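You operate a simulated robot arm through the tools that you are given. There is no shell and no other tool.

The job below is to be done with a simulated two-armed robot. You get a single attempt, and the scene is never put back.

Task
Wipe the belt crumbs off the table belt with the drive locked off.
Fine: isolator off, locked, START tried first; wipe with the purple block, put it back, then lock free and isolator on; belt stays off. What is to be rubbed or washed off counts as gone when no trace of it is left.

Only the result counts: the job must be done as asked and must still hold three seconds after the hand-in. Knocking over, shifting, dropping, spilling or breaking anything else fails it.

Robot
Two 7-joint arms with three-finger grippers on one trunk that stands fixed in place. Base frame: the origin is at the foot of the trunk, x ahead of it, y to its left, z up. Units: m, degrees, N and s.
The left shoulder is at [0.03, 0.124, 1.158], the right one opposite. With the tool pointing down near the work surface each hand reaches from about 0.1 to 0.78 m from the base axis, measured 20 degrees to its own side. Payload 2.2 kg a hand.
The TCP of each hand is the grasp point between the finger pads, 0.028 m short of the fingertips. In the tool frame z runs along the fingers and y along their closing line. The gripper opens to 0.102 m. The gripper's body begins 0.071 m behind the TCP.
Orientation is told as [roll, pitch, yaw] about the base's x, y, z axes, in that order, counted from this pose: with the fingers straight down and closing along the base's y, the tool's x points along the base's -x, its y along +y and its z along -z.

Tools
- The arms move only by the tool move_arm. It takes "left_moves", "right_moves" or both (then of equal length, played together; a hand with none holds still); each is a list of rows, each a list of 3 entries, a list of its own where there are three numbers: the shift along the base's x, y, z in m, then the turn, a rotation vector about the base's x, y, z in degrees, then the finger opening in m, from 0 to 0.102. In form: [[[tx, ty, tz], [rx, ry, rz], grip], ...]. A call has 1 to 20 rows; each row is the pose to reach, as a shift and turn from the pose commanded when the call began. Each row takes 0.2 s and may step no farther than 0.05 m and 8.6 degrees from the row before; otherwise, or with a gripper value out of range, the whole call is refused. Where a pose cannot be reached the arm comes as near as it can. A force on the tool above 60 N (or 10 N above the force at the start of the call, whichever is more), or a blocked arm, ends the call early, and 0.2 s more pass. The fingers move at their own pace and stop on an object; they squeeze with about 32 N. The grip force told is the motor's: it shows also when the fingers shut on nothing. Time passes only in rows, and 0.2 s behind the last, so rows that repeat a pose let the fingers close. The reply holds the time, the measured pose of the TCP, the force on the tool along the base axes, the opening and the grip force, in the units named above and with some noise, with the torque about the TCP (base axes, N m) and any sound that the robot's microphone picked up.
- Cameras (640 x 400 px; columns grow to the right, rows downward): "scene" is now at [0.0271, 0.0314, 1.8606]; the picture's right is [0.48, -0.88, 0.00], its down [-0.77, -0.42, -0.49] and it looks along [0.43, 0.23, -0.87] (base axes); focal length 316 px, centre (320, 200). "left" rides on the left gripper at [0.072, 0.038, -0.086] in its tool frame; the picture's right is [-0.46, 0.89, 0.00], its down [-0.60, -0.32, -0.73] and it looks along [-0.65, -0.34, 0.68] (tool axes); focal length 256 px, centre (320, 200). "right" rides on the right gripper at [0.069, 0.044, -0.086] in its tool frame; the picture's right is [-0.53, 0.84, 0.00], its down [-0.58, -0.37, -0.73] and it looks along [-0.62, -0.39, 0.68] (tool axes); focal length 256 px, centre (320, 200). There is no depth. A picture from a camera that has moved, and an enlarged one, comes with that camera's place and axes in the base frame and with its lens.
- grab_frame(camera): a new picture of that camera. It takes no simulated time.
- move_column(by): slides the trunk up (or, below 0, down) by that many m; the arms and the scene camera ride with it, the base frame stays. It gives what a move gives, with no picture.
- pan_tilt(pan, tilt): turns the head with the scene camera to pan (to the left, within 143 degrees either way) and tilt (down, from -29 to 69), counted from straight ahead of the robot. It gives what a move gives.
- inspect(camera, box): a new picture of the part [left, top, right, bottom] of that camera's present view, enlarged. It takes no simulated time.
- sign_off(): hands the job in; it is judged then, once.

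Nothing tells you positions but the pictures and the camera data. Unless the task says otherwise, let go and move clear before handing in.

The tools are called as name(argument=value, ...) on one line, values as JSON. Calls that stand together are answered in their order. move_arm: Moves the arms, as the interface text tells. Its arguments: {"type":"object","properties":{"left_moves":{"type":"array"},"right_moves":{"type":"array"}},"required":[]} The other tools are called the same way: move_column (by) slides the trunk up or down; pan_tilt (pan, tilt) turns the head that bears the scene camera; grab_frame (camera) takes a picture; inspect (camera, box) takes an enlarged picture of a part of a camera's view; sign_off () hands the job in.

At the start:

```text
time: 0.0
left_ee_pos: [0.3527, 0.4198, 1.2531]
left_ee_rot: [0.0, -0.1, -0.1]
left_ft_force: [-0.4, 0.2, 0.3]
left_moment: [0.02, 0.01, 0.0]
left_width: 0.1019
left_grip_force: 0.1
right_ee_pos: [0.586, 0.0026, 1.1686]
right_ee_rot: [0.0, 0.0, 0.0]
right_ft_force: [0.3, 0.2, -0.2]
right_moment: [0.0, 0.0, 0.03]
right_width: 0.102
right_grip_force: 0.1
trunk travel left (down, up): [-0.4, 0.14]
head pan, tilt: [28.5, 60.9]
```

scene: 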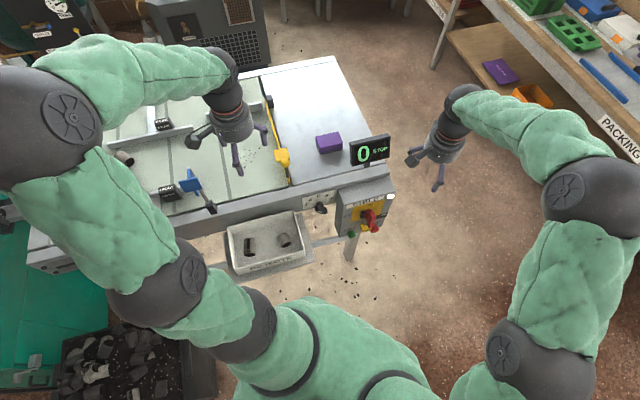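
right: 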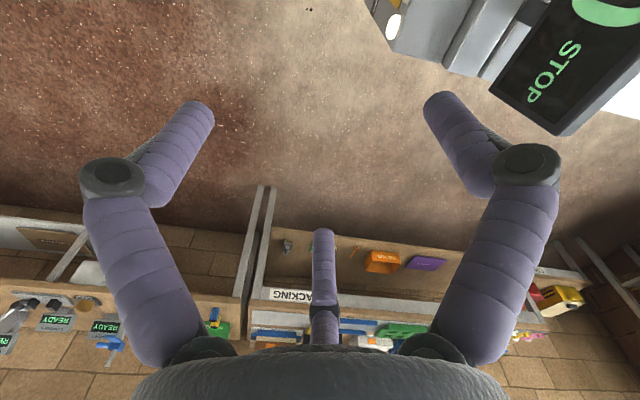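
left: 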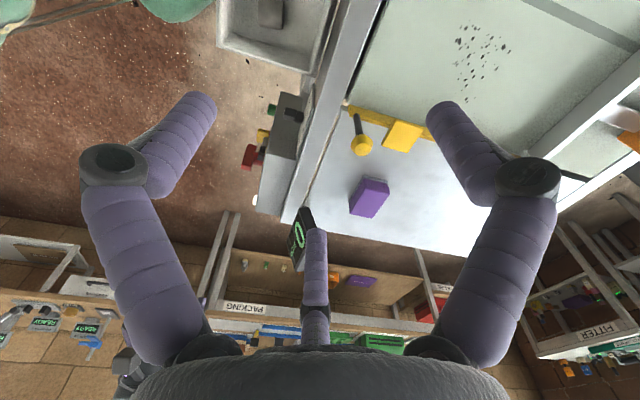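

I see a table belt to the front-left with a control box (red/yellow isolator, green button), a "0 STOP" display, a purple block, and a tray. I'll take closer looks before moving anything.

inspect(camera="scene", box=[300, 120, 420, 260])

inspect(camera="scene", box=[80, 60, 320, 220])

inspect(camera="left", box=[220, 0, 480, 280])

inspect(camera="scene", box=[200, 190, 400, 290])

```text
2.86 times, centred on (360, 190) of scene
camera zoom: at [0.0271, 0.0314, 1.8606], right [0.48, -0.88, 0.0], down [-0.77, -0.42, -0.49], along [0.43, 0.23, -0.87], focal length 904 px, centre (206, 229)
```

zoom: 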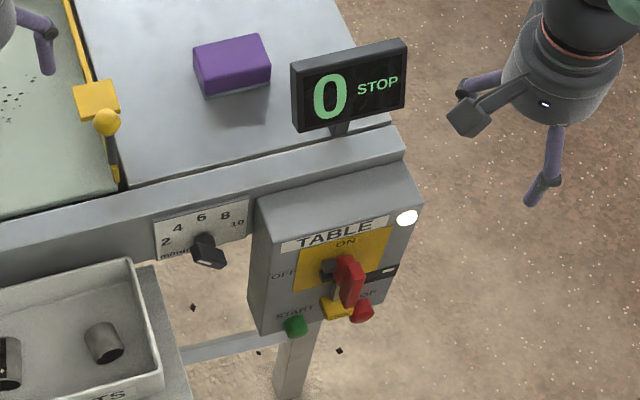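

```text
2.50 times, centred on (200, 140) of scene
camera zoom: at [0.0271, 0.0314, 1.8606], right [0.48, -0.88, 0.0], down [-0.77, -0.42, -0.49], along [0.43, 0.23, -0.87], focal length 791 px, centre (620, 350)
```

zoom: 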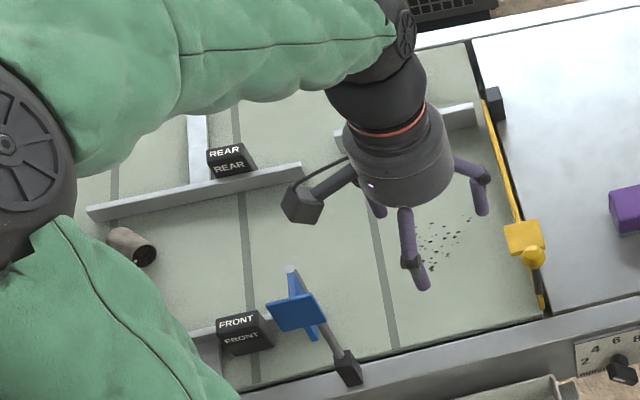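

```text
1.43 times, centred on (350, 140) of left
camera zoom: at [0.2805, 0.4578, 1.3401], right [0.46, 0.89, 0.0], down [0.6, -0.32, 0.73], along [0.65, -0.34, -0.68], focal length 366 px, centre (277, 286)
```

zoom: 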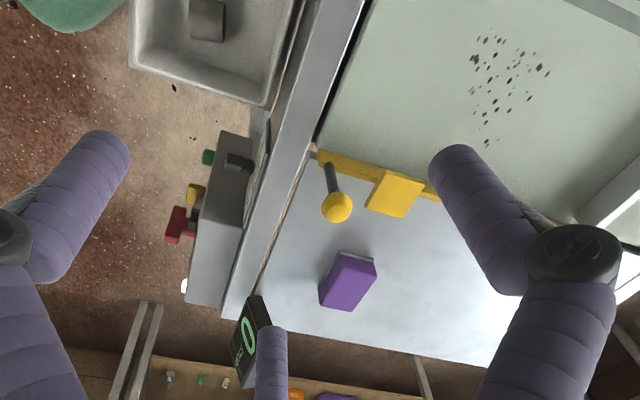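

```text
3.20 times, centred on (300, 240) of scene
camera zoom: at [0.0271, 0.0314, 1.8606], right [0.48, -0.88, 0.0], down [-0.77, -0.42, -0.49], along [0.43, 0.23, -0.87], focal length 1012 px, centre (384, 72)
```

zoom: 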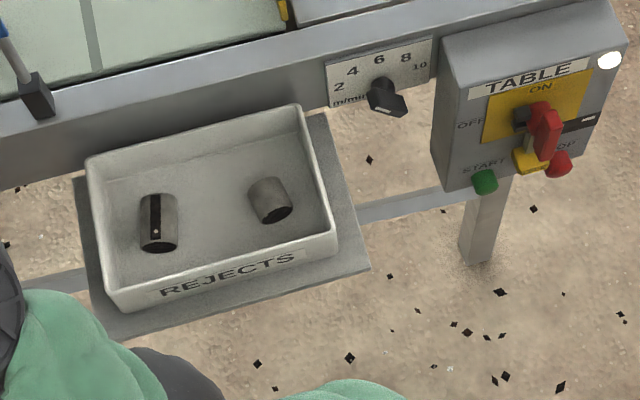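

The control box sits near (0.56, 0.12, 0.82), facing the robot, the block is near (0.72, 0.37, 0.93), and the crumbs are on the belt near (0.53, 0.615, 0.90). I'll move the left hand back and to the right so its camera looks at the control box.

move_arm(left_moves=[[[-0.015, -0.035, -0.02], [0, 0, 0], 0.102], [[-0.03, -0.07, -0.04], [0, 0, 0], 0.102], [[-0.045, -0.105, -0.06], [0, 0, 0], 0.102], [[-0.06, -0.14, -0.08], [0, 0, 0], 0.102], [[-0.07, -0.17, -0.1], [0, 0, 0], 0.102]])

```text
time: 1.2
left_ee_pos: [0.2823, 0.2522, 1.1526]
left_ee_rot: [0.0, 0.0, 0.0]
left_ft_force: [-0.1, 0.3, -0.5]
left_moment: [0.01, 0.03, 0.01]
left_width: 0.1019
left_grip_force: 0.0
right_ee_pos: [0.5869, 0.0029, 1.1682]
right_ee_rot: [0.0, 0.0, 0.1]
right_ft_force: [-0.9, -0.3, 0.4]
right_moment: [0.0, -0.01, -0.02]
right_width: 0.1022
right_grip_force: 0.1
trunk travel left (down, up): [-0.4, 0.14]
head pan, tilt: [28.5, 60.9]
```

The left hand is now in front of the control box at a distance. I'll look through its camera and at the now-uncovered belt.

grab_frame(camera="left")

inspect(camera="left", box=[240, 120, 400, 280])

grab_frame(camera="scene")

inspect(camera="scene", box=[180, 80, 340, 200])

```text
taken
camera left: at [0.2101, 0.2897, 1.2404], right [0.46, 0.89, 0.0], down [0.6, -0.32, 0.73], along [0.65, -0.34, -0.68], focal length 256 px, centre (320, 200)
```

left: 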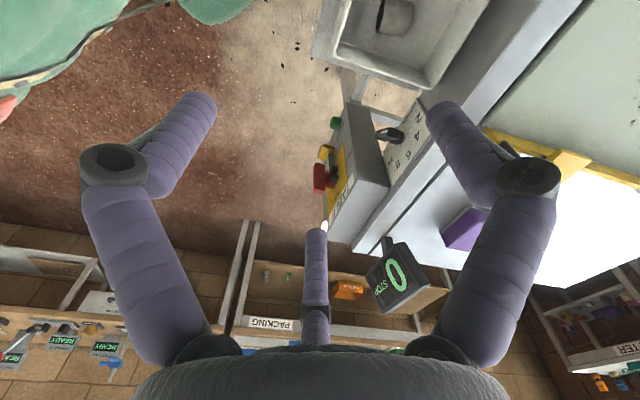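

```text
2.50 times, centred on (320, 200) of left
camera zoom: at [0.2101, 0.2897, 1.2404], right [0.46, 0.89, 0.0], down [0.6, -0.32, 0.73], along [0.65, -0.34, -0.68], focal length 640 px, centre (320, 200)
```

zoom: 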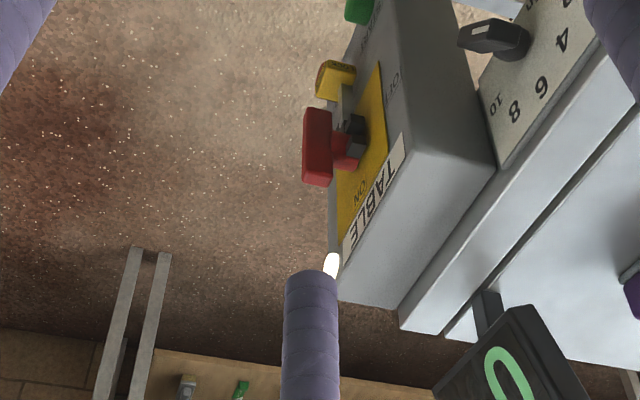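

```text
taken
camera scene: at [0.0278, 0.031, 1.8606], right [0.48, -0.88, 0.0], down [-0.77, -0.42, -0.49], along [0.43, 0.23, -0.87], focal length 316 px, centre (320, 200)
```

scene: 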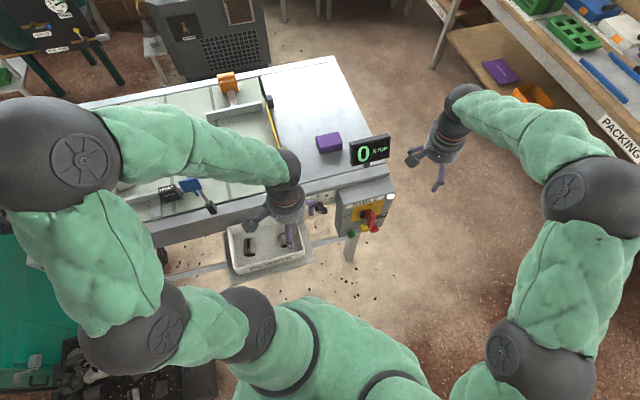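

```text
3.33 times, centred on (260, 140) of scene
camera zoom: at [0.0278, 0.031, 1.8606], right [0.48, -0.88, 0.0], down [-0.77, -0.42, -0.49], along [0.43, 0.23, -0.87], focal length 1054 px, centre (520, 400)
```

zoom: 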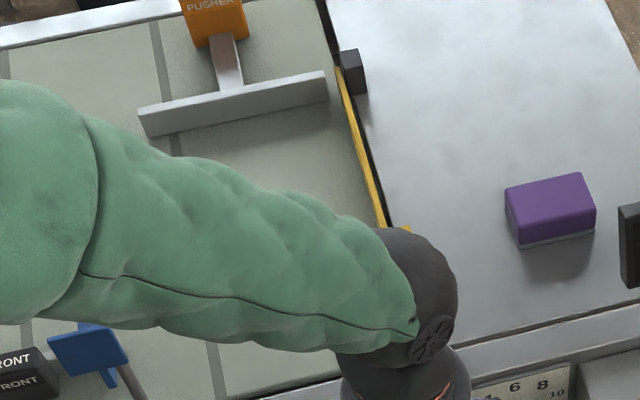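

The table stands turned about 45° in the base frame: its front edge runs along (0.707, −0.707) and the control box faces (−0.707, −0.707). I'll bring the right hand back and yaw it so its camera sees the panel face-on.

move_arm(right_moves=[[[-0.03, 0, -0.01], [0, 0, 7.7], 0.102], [[-0.06, -0.005, -0.03], [0, 0, 15.4], 0.102], [[-0.09, -0.01, -0.05], [0, 0, 23.1], 0.102], [[-0.12, -0.015, -0.08], [0, 0, 30.8], 0.102], [[-0.15, -0.02, -0.11], [0, 0, 38.5], 0.102], [[-0.166, -0.025, -0.14], [0, 0, 46.2], 0.102], [[-0.166, -0.03, -0.17], [0, 0, 53.9], 0.102], [[-0.166, -0.033, -0.2], [0, 0, 61.6], 0.102], [[-0.166, -0.033, -0.2], [0, 0, 69.3], 0.102], [[-0.166, -0.033, -0.2], [0, 0, 77], 0.102]])

grab_frame(camera="right")

grab_frame(camera="scene")

```text
time: 3.4
left_ee_pos: [0.2818, 0.2529, 1.1527]
left_ee_rot: [0.0, 0.0, 0.1]
left_ft_force: [-0.9, -0.3, -0.5]
left_moment: [0.02, 0.05, -0.04]
left_width: 0.102
left_grip_force: 0.0
right_ee_pos: [0.42, -0.0296, 0.9688]
right_ee_rot: [0.1, 0.0, 77.2]
right_ft_force: [-0.3, 0.0, 0.0]
right_moment: [-0.01, 0.01, 0.01]
right_width: 0.1024
right_grip_force: 0.1
trunk travel left (down, up): [-0.4, 0.14]
head pan, tilt: [28.5, 60.9]
```

```text
taken
camera right: at [0.3635, -0.0878, 1.0547], right [-0.71, 0.71, 0.0], down [0.48, 0.48, 0.73], along [0.52, 0.52, -0.68], focal length 256 px, centre (320, 200)
```

right: 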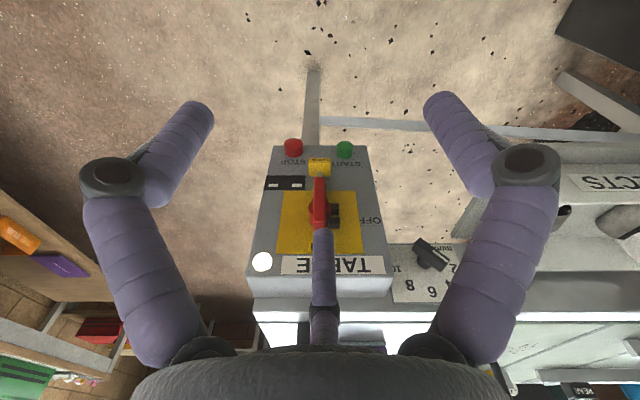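

```text
taken
camera scene: at [0.0272, 0.0312, 1.8606], right [0.48, -0.88, 0.0], down [-0.77, -0.42, -0.49], along [0.43, 0.23, -0.87], focal length 316 px, centre (320, 200)
```

scene: 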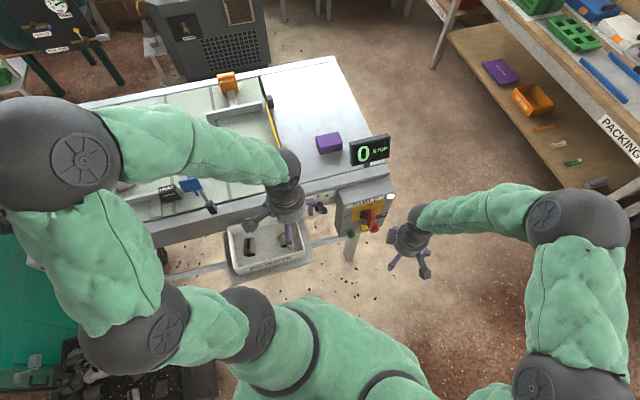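

The panel is seen nearly face-on now: isolator handle vertical (ON), OFF toward the left, a yellow tab below, green START lower left, red STOP lower right. I'll enlarge these views.

inspect(camera="right", box=[240, 120, 400, 300])

inspect(camera="scene", box=[330, 170, 450, 290])

inspect(camera="scene", box=[230, 140, 350, 260])

```text
2.22 times, centred on (320, 210) of right
camera zoom: at [0.3635, -0.0878, 1.0547], right [-0.71, 0.71, 0.0], down [0.48, 0.48, 0.73], along [0.52, 0.52, -0.68], focal length 569 px, centre (320, 178)
```

zoom: 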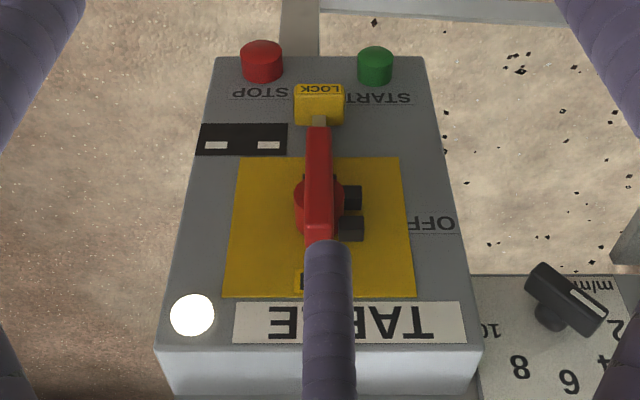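

```text
3.33 times, centred on (390, 230) of scene
camera zoom: at [0.0272, 0.0312, 1.8606], right [0.48, -0.88, 0.0], down [-0.77, -0.42, -0.49], along [0.43, 0.23, -0.87], focal length 1054 px, centre (87, 100)
```

zoom: 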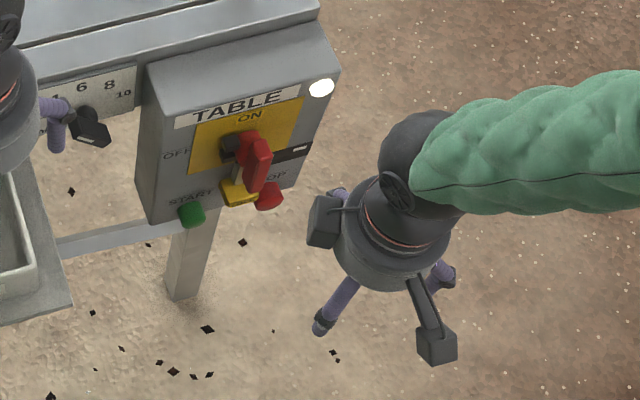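

```text
3.33 times, centred on (290, 200) of scene
camera zoom: at [0.0272, 0.0312, 1.8606], right [0.48, -0.88, 0.0], down [-0.77, -0.42, -0.49], along [0.43, 0.23, -0.87], focal length 1054 px, centre (420, 200)
```

zoom: 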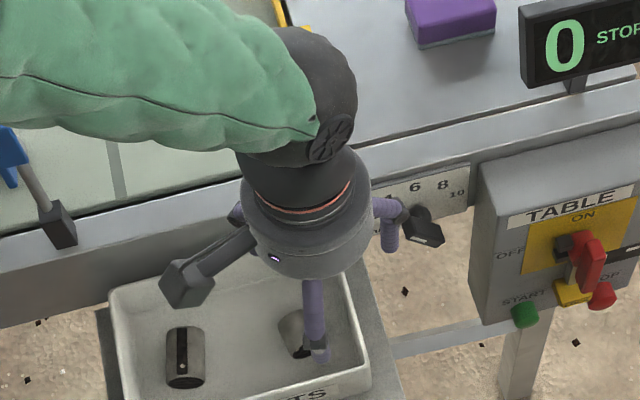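

The panel reads: isolator handle vertical = ON (OFF is to the left), a yellow LOCK slider below it, START lower left and STOP lower right. I'll close and reopen the free right gripper here to learn how the fingers really move.

move_arm(right_moves=[[[0, 0, 0], [0, 0, 0], 0.05], [[0, 0, 0], [0, 0, 0], 0.02], [[0, 0, 0], [0, 0, 0], 0.0], [[0, 0, 0], [0, 0, 0], 0.0]])

grab_frame(camera="right")

inspect(camera="scene", box=[330, 170, 450, 290])

inspect(camera="right", box=[240, 120, 400, 300])

```text
time: 4.4
left_ee_pos: [0.2832, 0.2523, 1.1533]
left_ee_rot: [0.1, 0.0, 0.0]
left_ft_force: [-0.6, 0.1, 0.4]
left_moment: [-0.03, 0.02, 0.01]
left_width: 0.1021
left_grip_force: 0.1
right_ee_pos: [0.4214, -0.0296, 0.9683]
right_ee_rot: [0.1, 0.0, 77.1]
right_ft_force: [0.4, 0.2, 0.9]
right_moment: [0.0, -0.02, -0.01]
right_width: 0.0021
right_grip_force: 31.8
trunk travel left (down, up): [-0.4, 0.14]
head pan, tilt: [28.5, 60.9]
```

```text
taken
camera right: at [0.3634, -0.0876, 1.0549], right [-0.7, 0.71, 0.0], down [0.48, 0.48, 0.73], along [0.52, 0.51, -0.68], focal length 256 px, centre (320, 200)
```

right: 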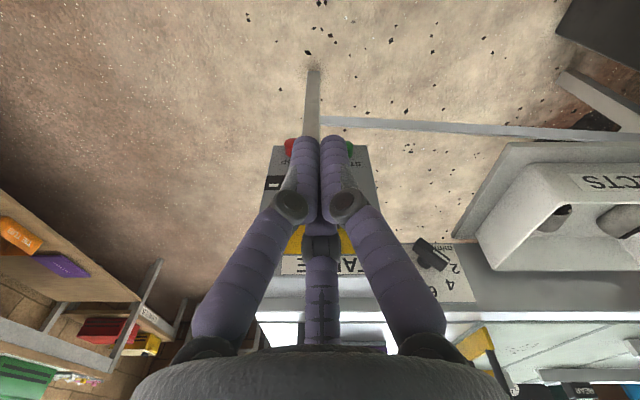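

```text
3.33 times, centred on (390, 230) of scene
camera zoom: at [0.027, 0.0313, 1.8606], right [0.48, -0.88, 0.0], down [-0.77, -0.42, -0.49], along [0.43, 0.23, -0.87], focal length 1054 px, centre (87, 100)
```

zoom: 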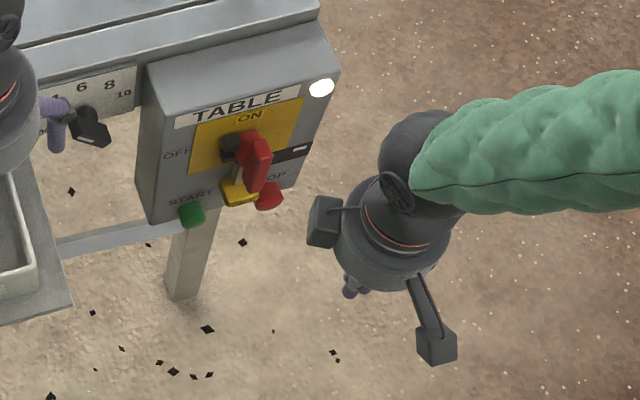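

```text
2.22 times, centred on (320, 210) of right
camera zoom: at [0.3634, -0.0876, 1.0549], right [-0.7, 0.71, 0.0], down [0.48, 0.48, 0.73], along [0.52, 0.51, -0.68], focal length 569 px, centre (320, 178)
```

zoom: 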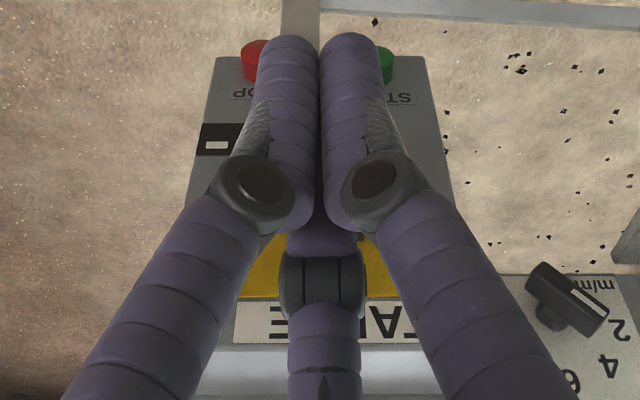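

The hand shows three fingers closing toward the centre line; I'll keep clearance on all sides and grip along tool y. Now I'll yaw back and pitch the right hand so its fingers point horizontally into the panel (along (0.707, 0.707)), staying about 0.17 m clear of the handle.

move_arm(right_moves=[[[0.005, 0.004, 0], [0, 0, -8], 0.05], [[0.01, 0.008, 0], [0, 0, -16], 0.102], [[0.015, 0.012, 0], [0, 0, -24], 0.102], [[0.018, 0.015, 0], [0, 0, -32], 0.102]])

move_arm(right_moves=[[[-0.004, -0.004, -0.01], [5.79, -5.79, 0], 0.102], [[-0.008, -0.008, -0.02], [11.57, -11.57, 0], 0.102], [[-0.012, -0.012, -0.03], [17.36, -17.36, 0], 0.102], [[-0.016, -0.016, -0.04], [23.14, -23.14, 0], 0.102], [[-0.02, -0.02, -0.05], [28.93, -28.93, 0], 0.102], [[-0.02, -0.02, -0.06], [34.71, -34.71, 0], 0.102], [[-0.02, -0.02, -0.07], [40.5, -40.5, 0], 0.102], [[-0.02, -0.02, -0.08], [46.28, -46.28, 0], 0.102], [[-0.02, -0.02, -0.09], [52.07, -52.07, 0], 0.102], [[-0.02, -0.02, -0.1], [57.85, -57.85, 0], 0.102], [[-0.02, -0.02, -0.1], [63.64, -63.64, 0], 0.102]])

grab_frame(camera="right")

grab_frame(camera="scene")

```text
time: 5.4
left_ee_pos: [0.2827, 0.2523, 1.1536]
left_ee_rot: [0.0, 0.0, 0.0]
left_ft_force: [0.4, -0.2, -0.3]
left_moment: [0.03, 0.02, 0.01]
left_width: 0.1018
left_grip_force: 0.1
right_ee_pos: [0.4393, -0.0153, 0.969]
right_ee_rot: [0.0, 0.0, 44.9]
right_ft_force: [0.2, -0.6, -0.4]
right_moment: [0.02, 0.02, 0.01]
right_width: 0.1019
right_grip_force: 0.0
trunk travel left (down, up): [-0.4, 0.14]
head pan, tilt: [28.5, 60.9]
```

```text
time: 7.8
left_ee_pos: [0.2823, 0.2514, 1.1526]
left_ee_rot: [0.0, 0.1, -0.1]
left_ft_force: [0.3, 0.7, -0.3]
left_moment: [-0.01, -0.01, 0.03]
left_width: 0.1022
left_grip_force: 0.1
right_ee_pos: [0.4199, -0.0359, 0.8676]
right_ee_rot: [-148.4, -89.9, -166.6]
right_ft_force: [-0.7, 0.4, -0.5]
right_moment: [-0.01, 0.02, 0.04]
right_width: 0.1021
right_grip_force: 0.1
right hand out of reach, approached as far as the arm can: row 4
trunk travel left (down, up): [-0.4, 0.14]
head pan, tilt: [28.5, 60.9]
```

```text
taken
camera right: at [0.3279, -0.066, 0.7982], right [-0.6, 0.6, 0.53], down [-0.26, -0.78, 0.58], along [0.76, 0.21, 0.62], focal length 256 px, centre (320, 200)
```

right: 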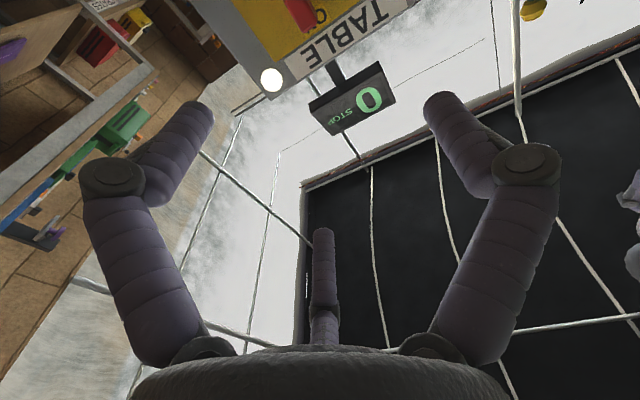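

```text
taken
camera scene: at [0.0273, 0.0311, 1.8606], right [0.48, -0.88, 0.0], down [-0.77, -0.42, -0.49], along [0.43, 0.23, -0.87], focal length 316 px, centre (320, 200)
```

scene: 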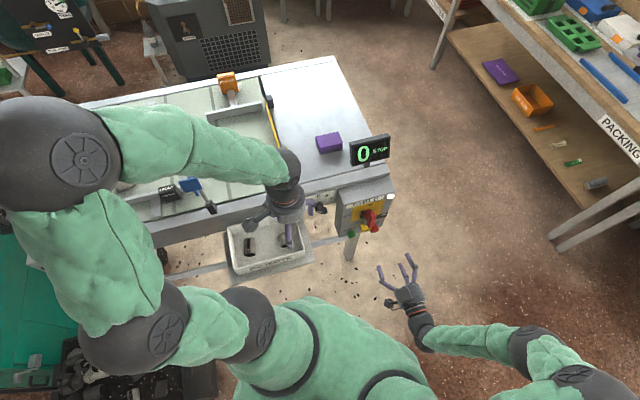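

The right hand is horizontal, TCP about (u 0.32, w 0.27, z 0.87) in table axes, in line with the handle (bar spans z 0.75–0.86, w 0.456–0.485). I'll lower it to the handle's height and approach part-way, then check from both other cameras.

move_arm(right_moves=[[[0, 0, -0.033], [0, 0, 0], 0.102], [[0, 0, -0.0646], [0, 0, 0], 0.102], [[0.028, 0.028, -0.0646], [0, 0, 0], 0.102], [[0.056, 0.056, -0.0646], [0, 0, 0], 0.102], [[0.078, 0.078, -0.0646], [0, 0, 0], 0.102]])

inspect(camera="scene", box=[320, 160, 440, 280])

inspect(camera="left", box=[240, 100, 400, 260])

grab_frame(camera="right")

```text
time: 9.0
left_ee_pos: [0.2832, 0.2528, 1.1517]
left_ee_rot: [0.0, 0.0, 0.0]
left_ft_force: [-1.0, -0.2, 0.4]
left_moment: [0.0, -0.01, -0.02]
left_width: 0.1021
left_grip_force: 0.1
right_ee_pos: [0.4952, 0.0421, 0.8062]
right_ee_rot: [-14.9, -89.9, 59.9]
right_ft_force: [0.0, 1.2, -0.4]
right_moment: [-0.04, 0.01, -0.02]
right_width: 0.1017
right_grip_force: 0.0
trunk travel left (down, up): [-0.4, 0.14]
head pan, tilt: [28.5, 60.9]
```

```text
3.33 times, centred on (380, 220) of scene
camera zoom: at [0.0276, 0.0323, 1.8605], right [0.48, -0.88, 0.0], down [-0.77, -0.42, -0.49], along [0.43, 0.23, -0.87], focal length 1054 px, centre (120, 133)
```

zoom: 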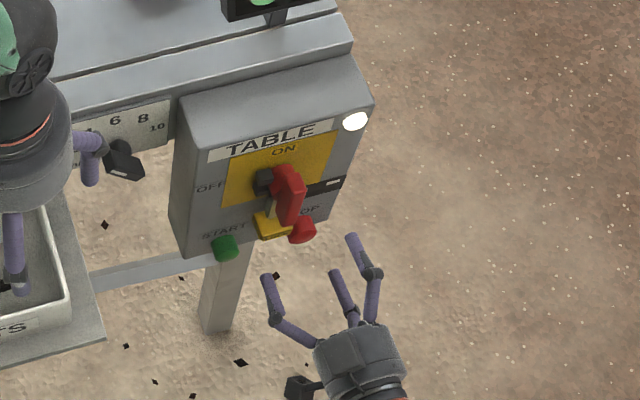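

```text
2.50 times, centred on (320, 180) of left
camera zoom: at [0.2102, 0.2908, 1.2403], right [0.46, 0.89, 0.0], down [0.6, -0.32, 0.73], along [0.65, -0.34, -0.68], focal length 640 px, centre (320, 250)
```

zoom: 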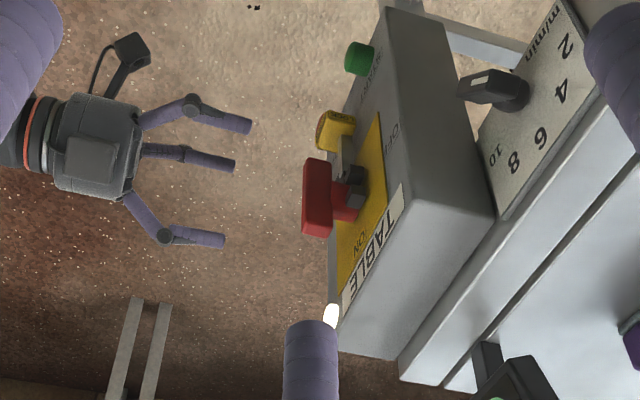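

```text
taken
camera right: at [0.4038, 0.0122, 0.7371], right [-0.6, 0.6, 0.53], down [-0.26, -0.77, 0.58], along [0.76, 0.21, 0.62], focal length 256 px, centre (320, 200)
```

right: 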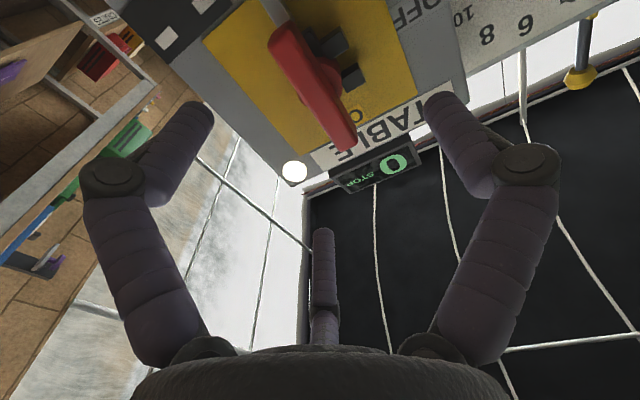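

Both views agree: the handle centre is at about u 0.32, z 0.80, straight ahead of the fingers. I'll advance until the bar is between the fingers (fingertips stay short of the panel parts).

move_arm(right_moves=[[[0.017, 0.017, -0.004], [0, 0, 0], 0.102], [[0.034, 0.034, -0.004], [0, 0, 0], 0.102], [[0.0495, 0.0495, -0.004], [0, 0, 0], 0.102]])

inspect(camera="scene", box=[320, 160, 440, 280])

inspect(camera="left", box=[240, 100, 400, 260])

grab_frame(camera="right")

```text
time: 9.8
left_ee_pos: [0.2827, 0.2531, 1.1529]
left_ee_rot: [0.0, 0.1, 0.0]
left_ft_force: [0.6, 0.6, -0.5]
left_moment: [-0.03, -0.02, -0.04]
left_width: 0.1021
left_grip_force: 0.2
right_ee_pos: [0.5456, 0.0935, 0.7997]
right_ee_rot: [-45.5, -89.8, 90.7]
right_ft_force: [0.3, -0.7, 0.9]
right_moment: [-0.03, -0.04, -0.03]
right_width: 0.1021
right_grip_force: 0.0
trunk travel left (down, up): [-0.4, 0.14]
head pan, tilt: [28.5, 60.9]
```

```text
3.33 times, centred on (380, 220) of scene
camera zoom: at [0.0276, 0.0322, 1.8605], right [0.48, -0.88, 0.0], down [-0.77, -0.42, -0.49], along [0.43, 0.23, -0.87], focal length 1054 px, centre (120, 133)
```

zoom: 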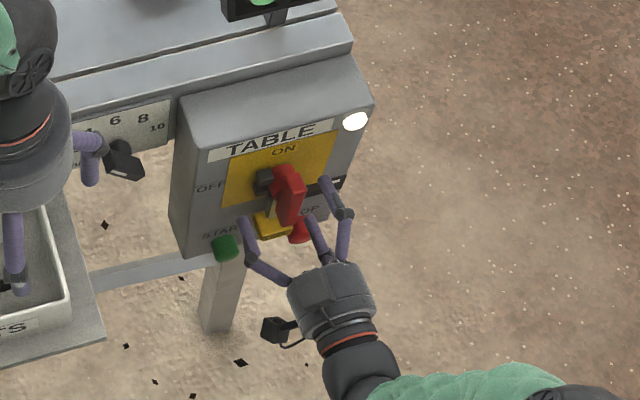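

```text
2.50 times, centred on (320, 180) of left
camera zoom: at [0.2102, 0.2907, 1.2403], right [0.46, 0.89, 0.0], down [0.6, -0.32, 0.73], along [0.65, -0.34, -0.68], focal length 640 px, centre (320, 250)
```

zoom: 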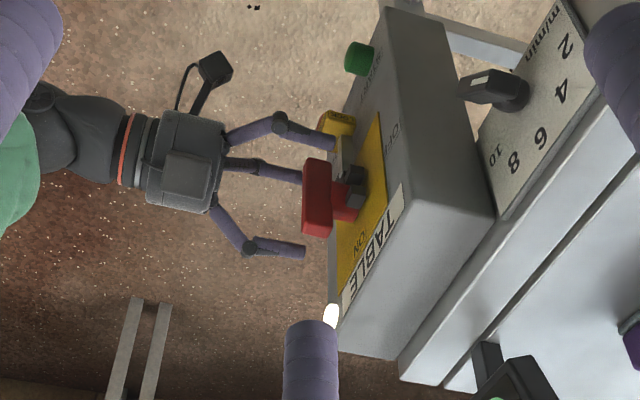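

```text
taken
camera right: at [0.4548, 0.0633, 0.7306], right [-0.6, 0.6, 0.53], down [-0.26, -0.77, 0.58], along [0.76, 0.21, 0.62], focal length 256 px, centre (320, 200)
```

right: 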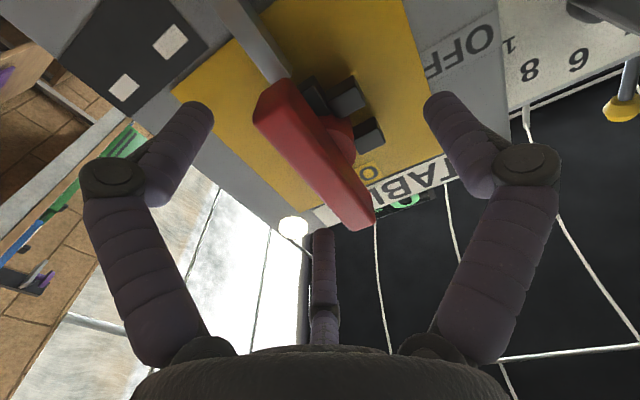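

The bar lies between the fingers, which still are clear of the fork and lock rod behind it. I'll go 1 cm further in and close on the bar.

move_arm(right_moves=[[[0.007, 0.007, 0], [0, 0, 0], 0.102], [[0.007, 0.007, 0], [0, 0, 0], 0.06], [[0.007, 0.007, 0], [0, 0, 0], 0.03], [[0.007, 0.007, 0], [0, 0, 0], 0.01], [[0.007, 0.007, 0], [0, 0, 0], 0.0], [[0.007, 0.007, 0], [0, 0, 0], 0.0]])

inspect(camera="scene", box=[320, 160, 440, 280])

inspect(camera="left", box=[240, 100, 400, 260])

grab_frame(camera="right")

```text
time: 11.2
left_ee_pos: [0.2833, 0.2502, 1.1528]
left_ee_rot: [0.0, 0.1, 0.0]
left_ft_force: [-0.8, -0.2, -0.4]
left_moment: [-0.01, 0.01, 0.0]
left_width: 0.1019
left_grip_force: 0.0
right_ee_pos: [0.5551, 0.0965, 0.8022]
right_ee_rot: [-144.3, -89.7, -170.9]
right_ft_force: [12.6, -14.3, 13.4]
right_moment: [0.12, 0.05, -0.38]
right_width: 0.032
right_grip_force: 45.1
trunk travel left (down, up): [-0.4, 0.14]
head pan, tilt: [28.5, 60.9]
```

```text
3.33 times, centred on (380, 220) of scene
camera zoom: at [0.0275, 0.0292, 1.8607], right [0.48, -0.88, 0.0], down [-0.77, -0.42, -0.49], along [0.43, 0.23, -0.87], focal length 1054 px, centre (120, 133)
```

zoom: 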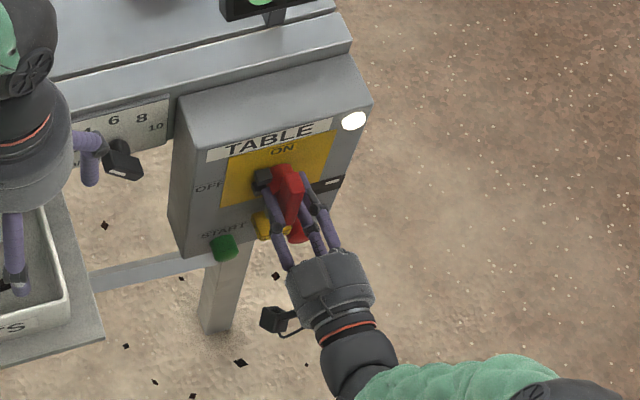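

```text
2.50 times, centred on (320, 180) of left
camera zoom: at [0.2102, 0.2887, 1.2409], right [0.46, 0.89, 0.0], down [0.6, -0.32, 0.73], along [0.65, -0.34, -0.68], focal length 640 px, centre (320, 250)
```

zoom: 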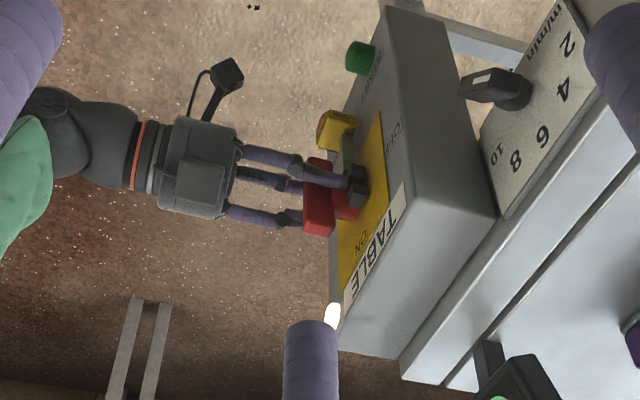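

```text
taken
camera right: at [0.4649, 0.068, 0.7324], right [-0.6, 0.6, 0.53], down [-0.27, -0.77, 0.57], along [0.76, 0.2, 0.62], focal length 256 px, centre (320, 200)
```

right: 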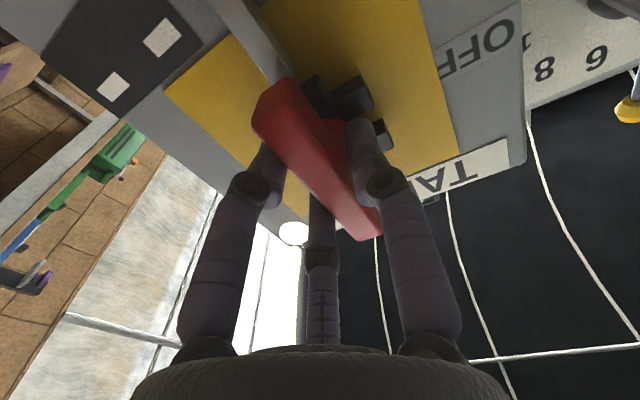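

The grip is firm on the bar (opening 0.032), with a small sideways load that says the bar sits about 4–5 mm off the hand's centre. I'll relax that offset and begin turning the handle toward OFF (counter-clockwise seen from the front).

move_arm(right_moves=[[[0.0026, -0.0026, 0.0025], [0, 0, 0], 0.0], [[0.0026, -0.0026, 0.0032], [-5.8, -5.8, 0], 0.0], [[0.0025, -0.0025, 0.0039], [-11.6, -11.6, 0], 0.0], [[0.0023, -0.0023, 0.0046], [-17.4, -17.4, 0], 0.0], [[0.002, -0.002, 0.0052], [-23.2, -23.2, 0], 0.0]])

inspect(camera="scene", box=[320, 160, 440, 280])

grab_frame(camera="right")

```text
time: 12.4
left_ee_pos: [0.2819, 0.2524, 1.154]
left_ee_rot: [0.0, 0.0, 0.1]
left_ft_force: [0.0, 0.4, 0.1]
left_moment: [-0.01, 0.02, 0.04]
left_width: 0.1021
left_grip_force: 0.1
right_ee_pos: [0.5567, 0.0968, 0.8059]
right_ee_rot: [-90.1, -56.9, 135.1]
right_ft_force: [8.8, -4.9, 16.0]
right_moment: [-0.23, 0.39, 0.03]
right_width: 0.0321
right_grip_force: 45.1
trunk travel left (down, up): [-0.4, 0.14]
head pan, tilt: [28.5, 60.9]
```

```text
3.33 times, centred on (380, 220) of scene
camera zoom: at [0.0267, 0.0306, 1.8607], right [0.48, -0.88, 0.0], down [-0.77, -0.42, -0.49], along [0.43, 0.23, -0.87], focal length 1054 px, centre (120, 133)
```

zoom: 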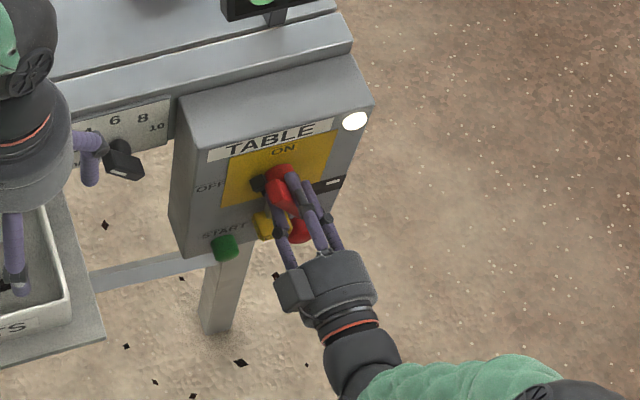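

```text
taken
camera right: at [0.4967, 0.0356, 0.7231], right [-0.71, 0.71, -0.01], down [-0.52, -0.51, 0.68], along [0.48, 0.49, 0.73], focal length 256 px, centre (320, 200)
```

right: 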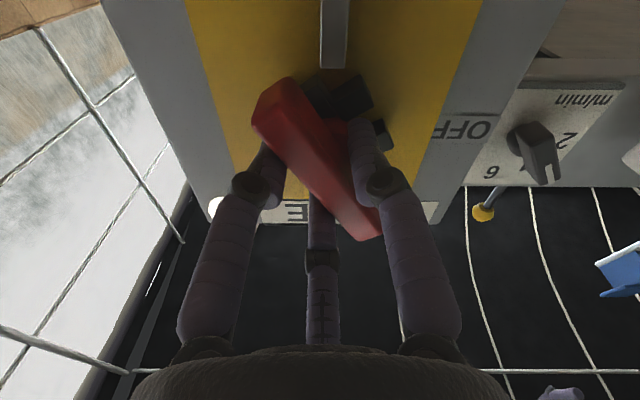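

The handle is turning with the hand (about 33° so far) with modest force. I'll continue to 90°.

move_arm(right_moves=[[[0.0004, -0.0004, 0.0025], [-5.8, -5.8, 0], 0.0], [[0.0002, -0.0002, 0.0034], [-11.6, -11.6, 0], 0.0], [[-0.0002, 0.0002, 0.0041], [-17.4, -17.4, 0], 0.0], [[-0.0006, 0.0006, 0.0046], [-23.2, -23.2, 0], 0.0], [[-0.001, 0.001, 0.005], [-29, -29, 0], 0.0], [[-0.0014, 0.0014, 0.0052], [-34.8, -34.8, 0], 0.0], [[-0.0016, 0.0016, 0.0053], [-40.4, -40.4, 0], 0.0]])

inspect(camera="scene", box=[320, 160, 440, 280])

grab_frame(camera="right")

inspect(camera="left", box=[240, 100, 400, 260])

```text
time: 14.0
left_ee_pos: [0.2838, 0.2525, 1.1537]
left_ee_rot: [0.0, 0.2, 0.0]
left_ft_force: [0.3, 0.0, 0.1]
left_moment: [-0.01, -0.02, 0.0]
left_width: 0.1018
left_grip_force: 0.1
right_ee_pos: [0.554, 0.0992, 0.8087]
right_ee_rot: [-89.9, 0.2, 135.0]
right_ft_force: [12.3, 2.1, -0.2]
right_moment: [-0.18, 0.17, -1.64]
right_width: 0.032
right_grip_force: 44.8
trunk travel left (down, up): [-0.4, 0.14]
head pan, tilt: [28.5, 60.9]
```

```text
3.33 times, centred on (380, 220) of scene
camera zoom: at [0.0285, 0.0318, 1.8605], right [0.48, -0.88, 0.0], down [-0.77, -0.42, -0.48], along [0.43, 0.23, -0.87], focal length 1054 px, centre (120, 133)
```

zoom: 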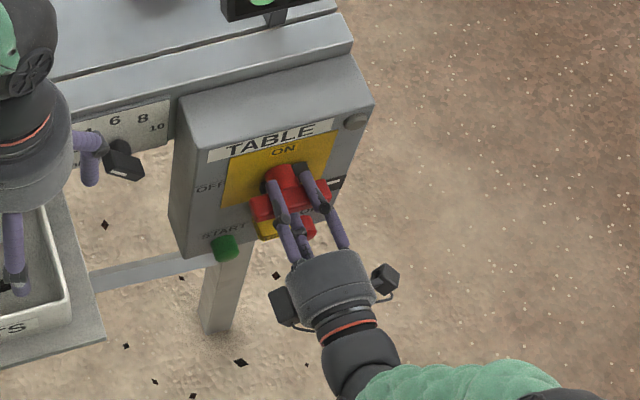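

```text
taken
camera right: at [0.5427, -0.0106, 0.7652], right [-0.38, 0.38, -0.85], down [-0.92, -0.11, 0.36], along [0.05, 0.92, 0.39], focal length 256 px, centre (320, 200)
```

right: 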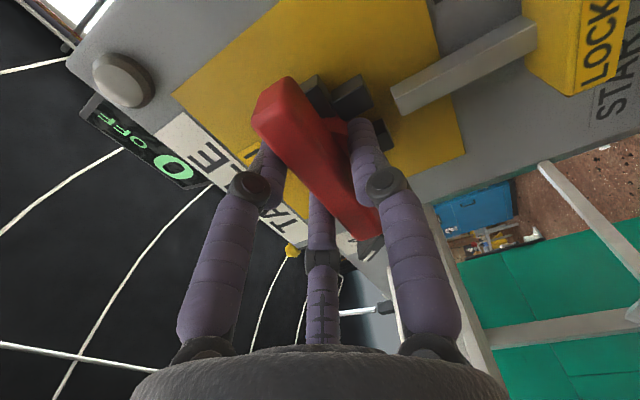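

```text
2.50 times, centred on (320, 180) of left
camera zoom: at [0.2107, 0.2905, 1.2403], right [0.46, 0.89, 0.0], down [0.6, -0.32, 0.73], along [0.65, -0.34, -0.68], focal length 640 px, centre (320, 250)
```

zoom: 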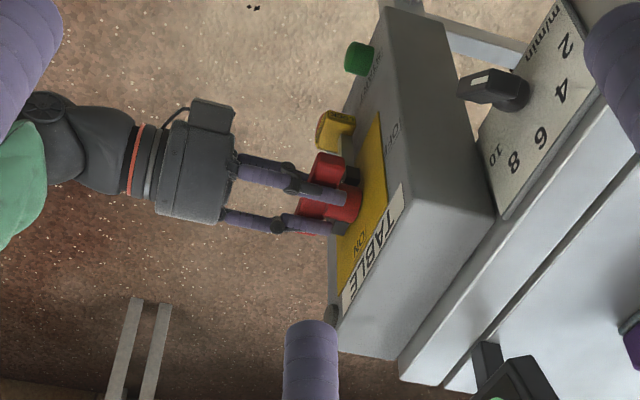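

The lamp has gone out and the display reads OFF, with the fork now pointing down at the lock rod. I'll open the fingers slightly, back straight out, then look at the lock.

move_arm(right_moves=[[[0, 0, 0], [0, 0, 0], 0.045], [[0, 0, 0], [0, 0, 0], 0.052], [[-0.014, -0.014, 0], [0, 0, 0], 0.056], [[-0.042, -0.042, 0], [0, 0, 0], 0.08], [[-0.07, -0.07, 0], [0, 0, 0], 0.102]])

inspect(camera="scene", box=[330, 120, 410, 260])

grab_frame(camera="right")

inspect(camera="left", box=[280, 110, 380, 220])

```text
time: 15.2
left_ee_pos: [0.2817, 0.2517, 1.1532]
left_ee_rot: [0.0, 0.0, 0.1]
left_ft_force: [0.5, 0.5, -0.8]
left_moment: [0.0, -0.01, 0.01]
left_width: 0.1018
left_grip_force: 0.1
right_ee_pos: [0.4838, 0.0289, 0.8086]
right_ee_rot: [-90.0, 0.0, 135.0]
right_ft_force: [0.3, -0.7, -0.7]
right_moment: [0.03, 0.03, 0.0]
right_width: 0.1019
right_grip_force: 0.1
trunk travel left (down, up): [-0.4, 0.14]
head pan, tilt: [28.5, 60.9]
```

```text
2.86 times, centred on (370, 190) of scene
camera zoom: at [0.0262, 0.03, 1.8606], right [0.48, -0.88, 0.0], down [-0.77, -0.42, -0.49], along [0.43, 0.23, -0.87], focal length 904 px, centre (177, 229)
```

zoom: 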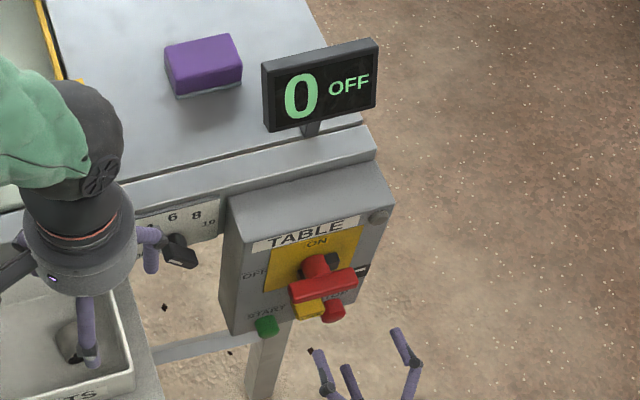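

```text
taken
camera right: at [0.4721, -0.0812, 0.7641], right [-0.38, 0.38, -0.84], down [-0.92, -0.11, 0.36], along [0.04, 0.92, 0.39], focal length 256 px, centre (320, 200)
```

right: 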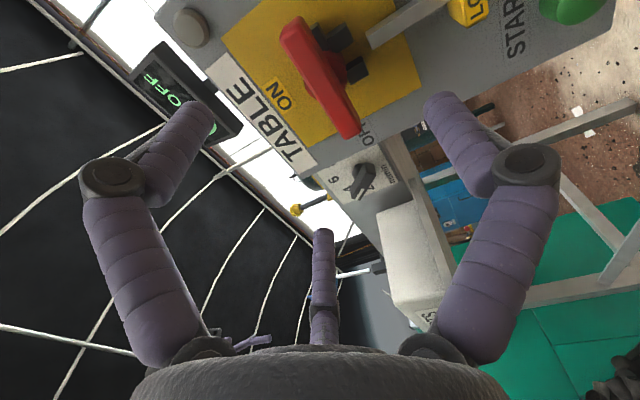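

```text
3.64 times, centred on (330, 165) of left
camera zoom: at [0.2091, 0.2894, 1.2409], right [0.46, 0.89, 0.0], down [0.6, -0.32, 0.73], along [0.65, -0.34, -0.68], focal length 931 px, centre (284, 327)
```

zoom: 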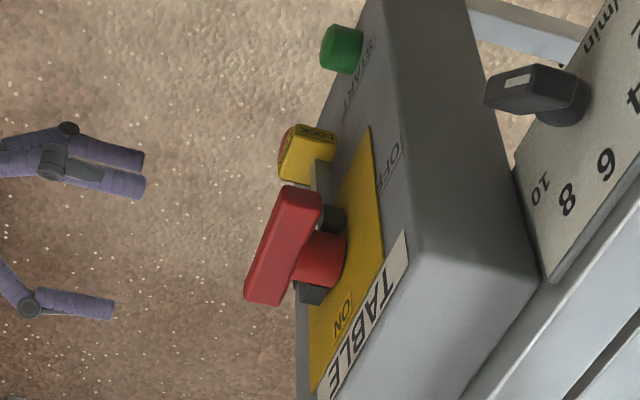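

Handle is horizontal (OFF). Now I need the exact shape and place of the LOCK slider, so I'll zoom in on it from all three cameras.

inspect(camera="left", box=[308, 130, 348, 170])

inspect(camera="scene", box=[345, 195, 395, 245])

inspect(camera="right", box=[260, 0, 540, 150])

```text
10.00 times, centred on (328, 150) of left
camera zoom: at [0.2091, 0.2894, 1.2409], right [0.46, 0.89, 0.0], down [0.6, -0.32, 0.73], along [0.65, -0.34, -0.68], focal length 2560 px, centre (240, 700)
```

zoom: 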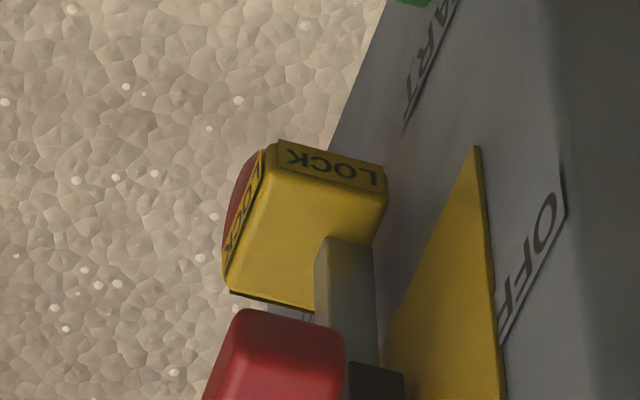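

```text
8.00 times, centred on (370, 220) of scene
camera zoom: at [0.0262, 0.03, 1.8606], right [0.48, -0.88, 0.0], down [-0.77, -0.42, -0.49], along [0.43, 0.23, -0.87], focal length 2531 px, centre (-80, 40)
```

zoom: 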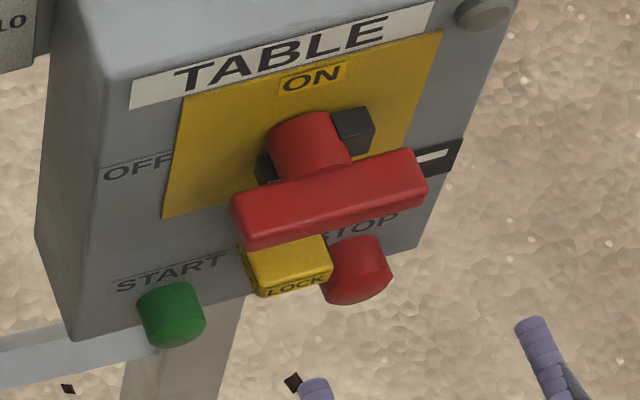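

```text
2.29 times, centred on (400, 75) of right
camera zoom: at [0.4721, -0.0812, 0.7641], right [-0.38, 0.38, -0.84], down [-0.92, -0.11, 0.36], along [0.04, 0.92, 0.39], focal length 585 px, centre (137, 486)
```

zoom: 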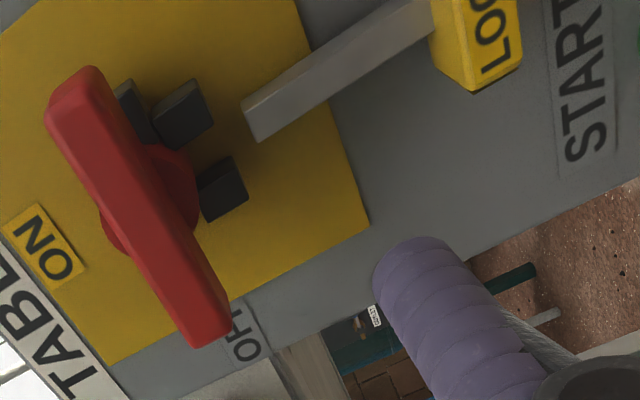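

The LOCK slider is a yellow tab (u 0.30–0.34, w 0.473–0.503, z 0.695–0.713) with a rod on its top; it must go up so the rod enters the fork. With the present hand roll the fingers can take the tab from below and above, so I'll lower the hand to tab height and come near it.

move_arm(right_moves=[[[0, 0, -0.035], [0, 0, 0], 0.102], [[0, 0, -0.07], [0, 0, 0], 0.102], [[-0.0007, 0.0007, -0.0995], [0, 0, 0], 0.102], [[0.023, 0.0244, -0.0995], [0, 0, 0], 0.102], [[0.046, 0.0474, -0.0995], [0, 0, 0], 0.102]])

inspect(camera="scene", box=[330, 180, 430, 280])

grab_frame(camera="right")

inspect(camera="left", box=[270, 100, 370, 200])

```text
time: 16.4
left_ee_pos: [0.2826, 0.2514, 1.1526]
left_ee_rot: [0.0, 0.0, 0.0]
left_ft_force: [0.2, 1.0, -0.6]
left_moment: [0.0, -0.01, 0.02]
left_width: 0.1021
left_grip_force: 0.1
right_ee_pos: [0.5281, 0.0728, 0.7203]
right_ee_rot: [-89.9, 0.0, 134.9]
right_ft_force: [-0.6, 1.1, -0.1]
right_moment: [0.0, 0.0, 0.01]
right_width: 0.1017
right_grip_force: 0.1
right hand out of reach, approached as far as the arm can: row 5
trunk travel left (down, up): [-0.4, 0.14]
head pan, tilt: [28.5, 60.9]
```

```text
4.00 times, centred on (380, 230) of scene
camera zoom: at [0.0269, 0.0316, 1.8606], right [0.48, -0.88, 0.0], down [-0.77, -0.42, -0.49], along [0.43, 0.23, -0.87], focal length 1265 px, centre (80, 80)
```

zoom: 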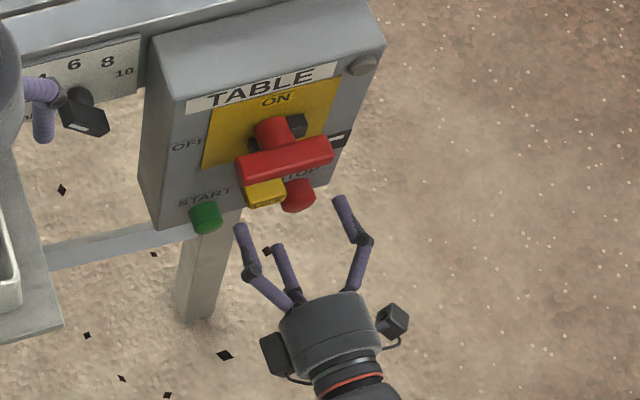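

```text
taken
camera right: at [0.5175, -0.0357, 0.6755], right [-0.38, 0.38, -0.85], down [-0.92, -0.11, 0.37], along [0.05, 0.92, 0.39], focal length 256 px, centre (320, 200)
```

right: 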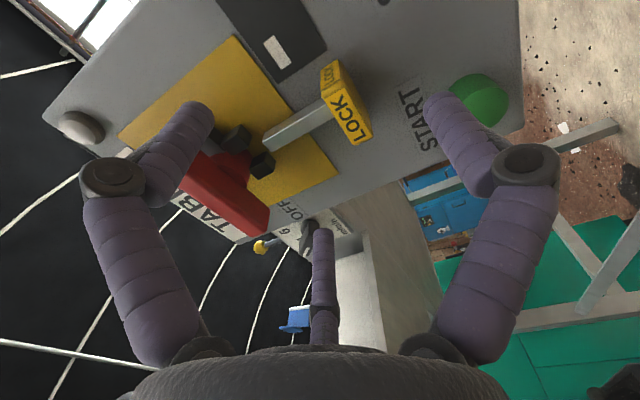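

```text
4.00 times, centred on (320, 150) of left
camera zoom: at [0.2098, 0.2904, 1.2405], right [0.46, 0.89, 0.0], down [0.6, -0.32, 0.73], along [0.65, -0.34, -0.68], focal length 1024 px, centre (320, 400)
```

zoom: 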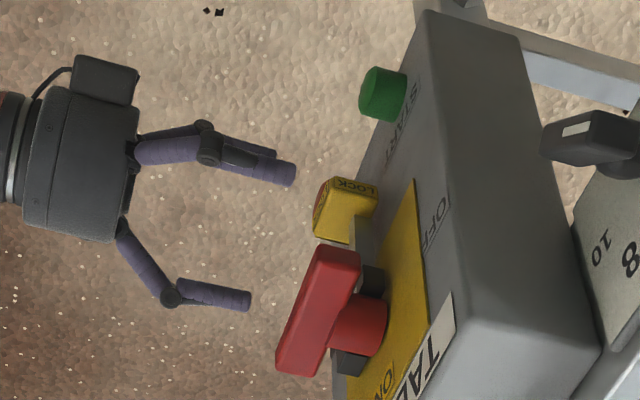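

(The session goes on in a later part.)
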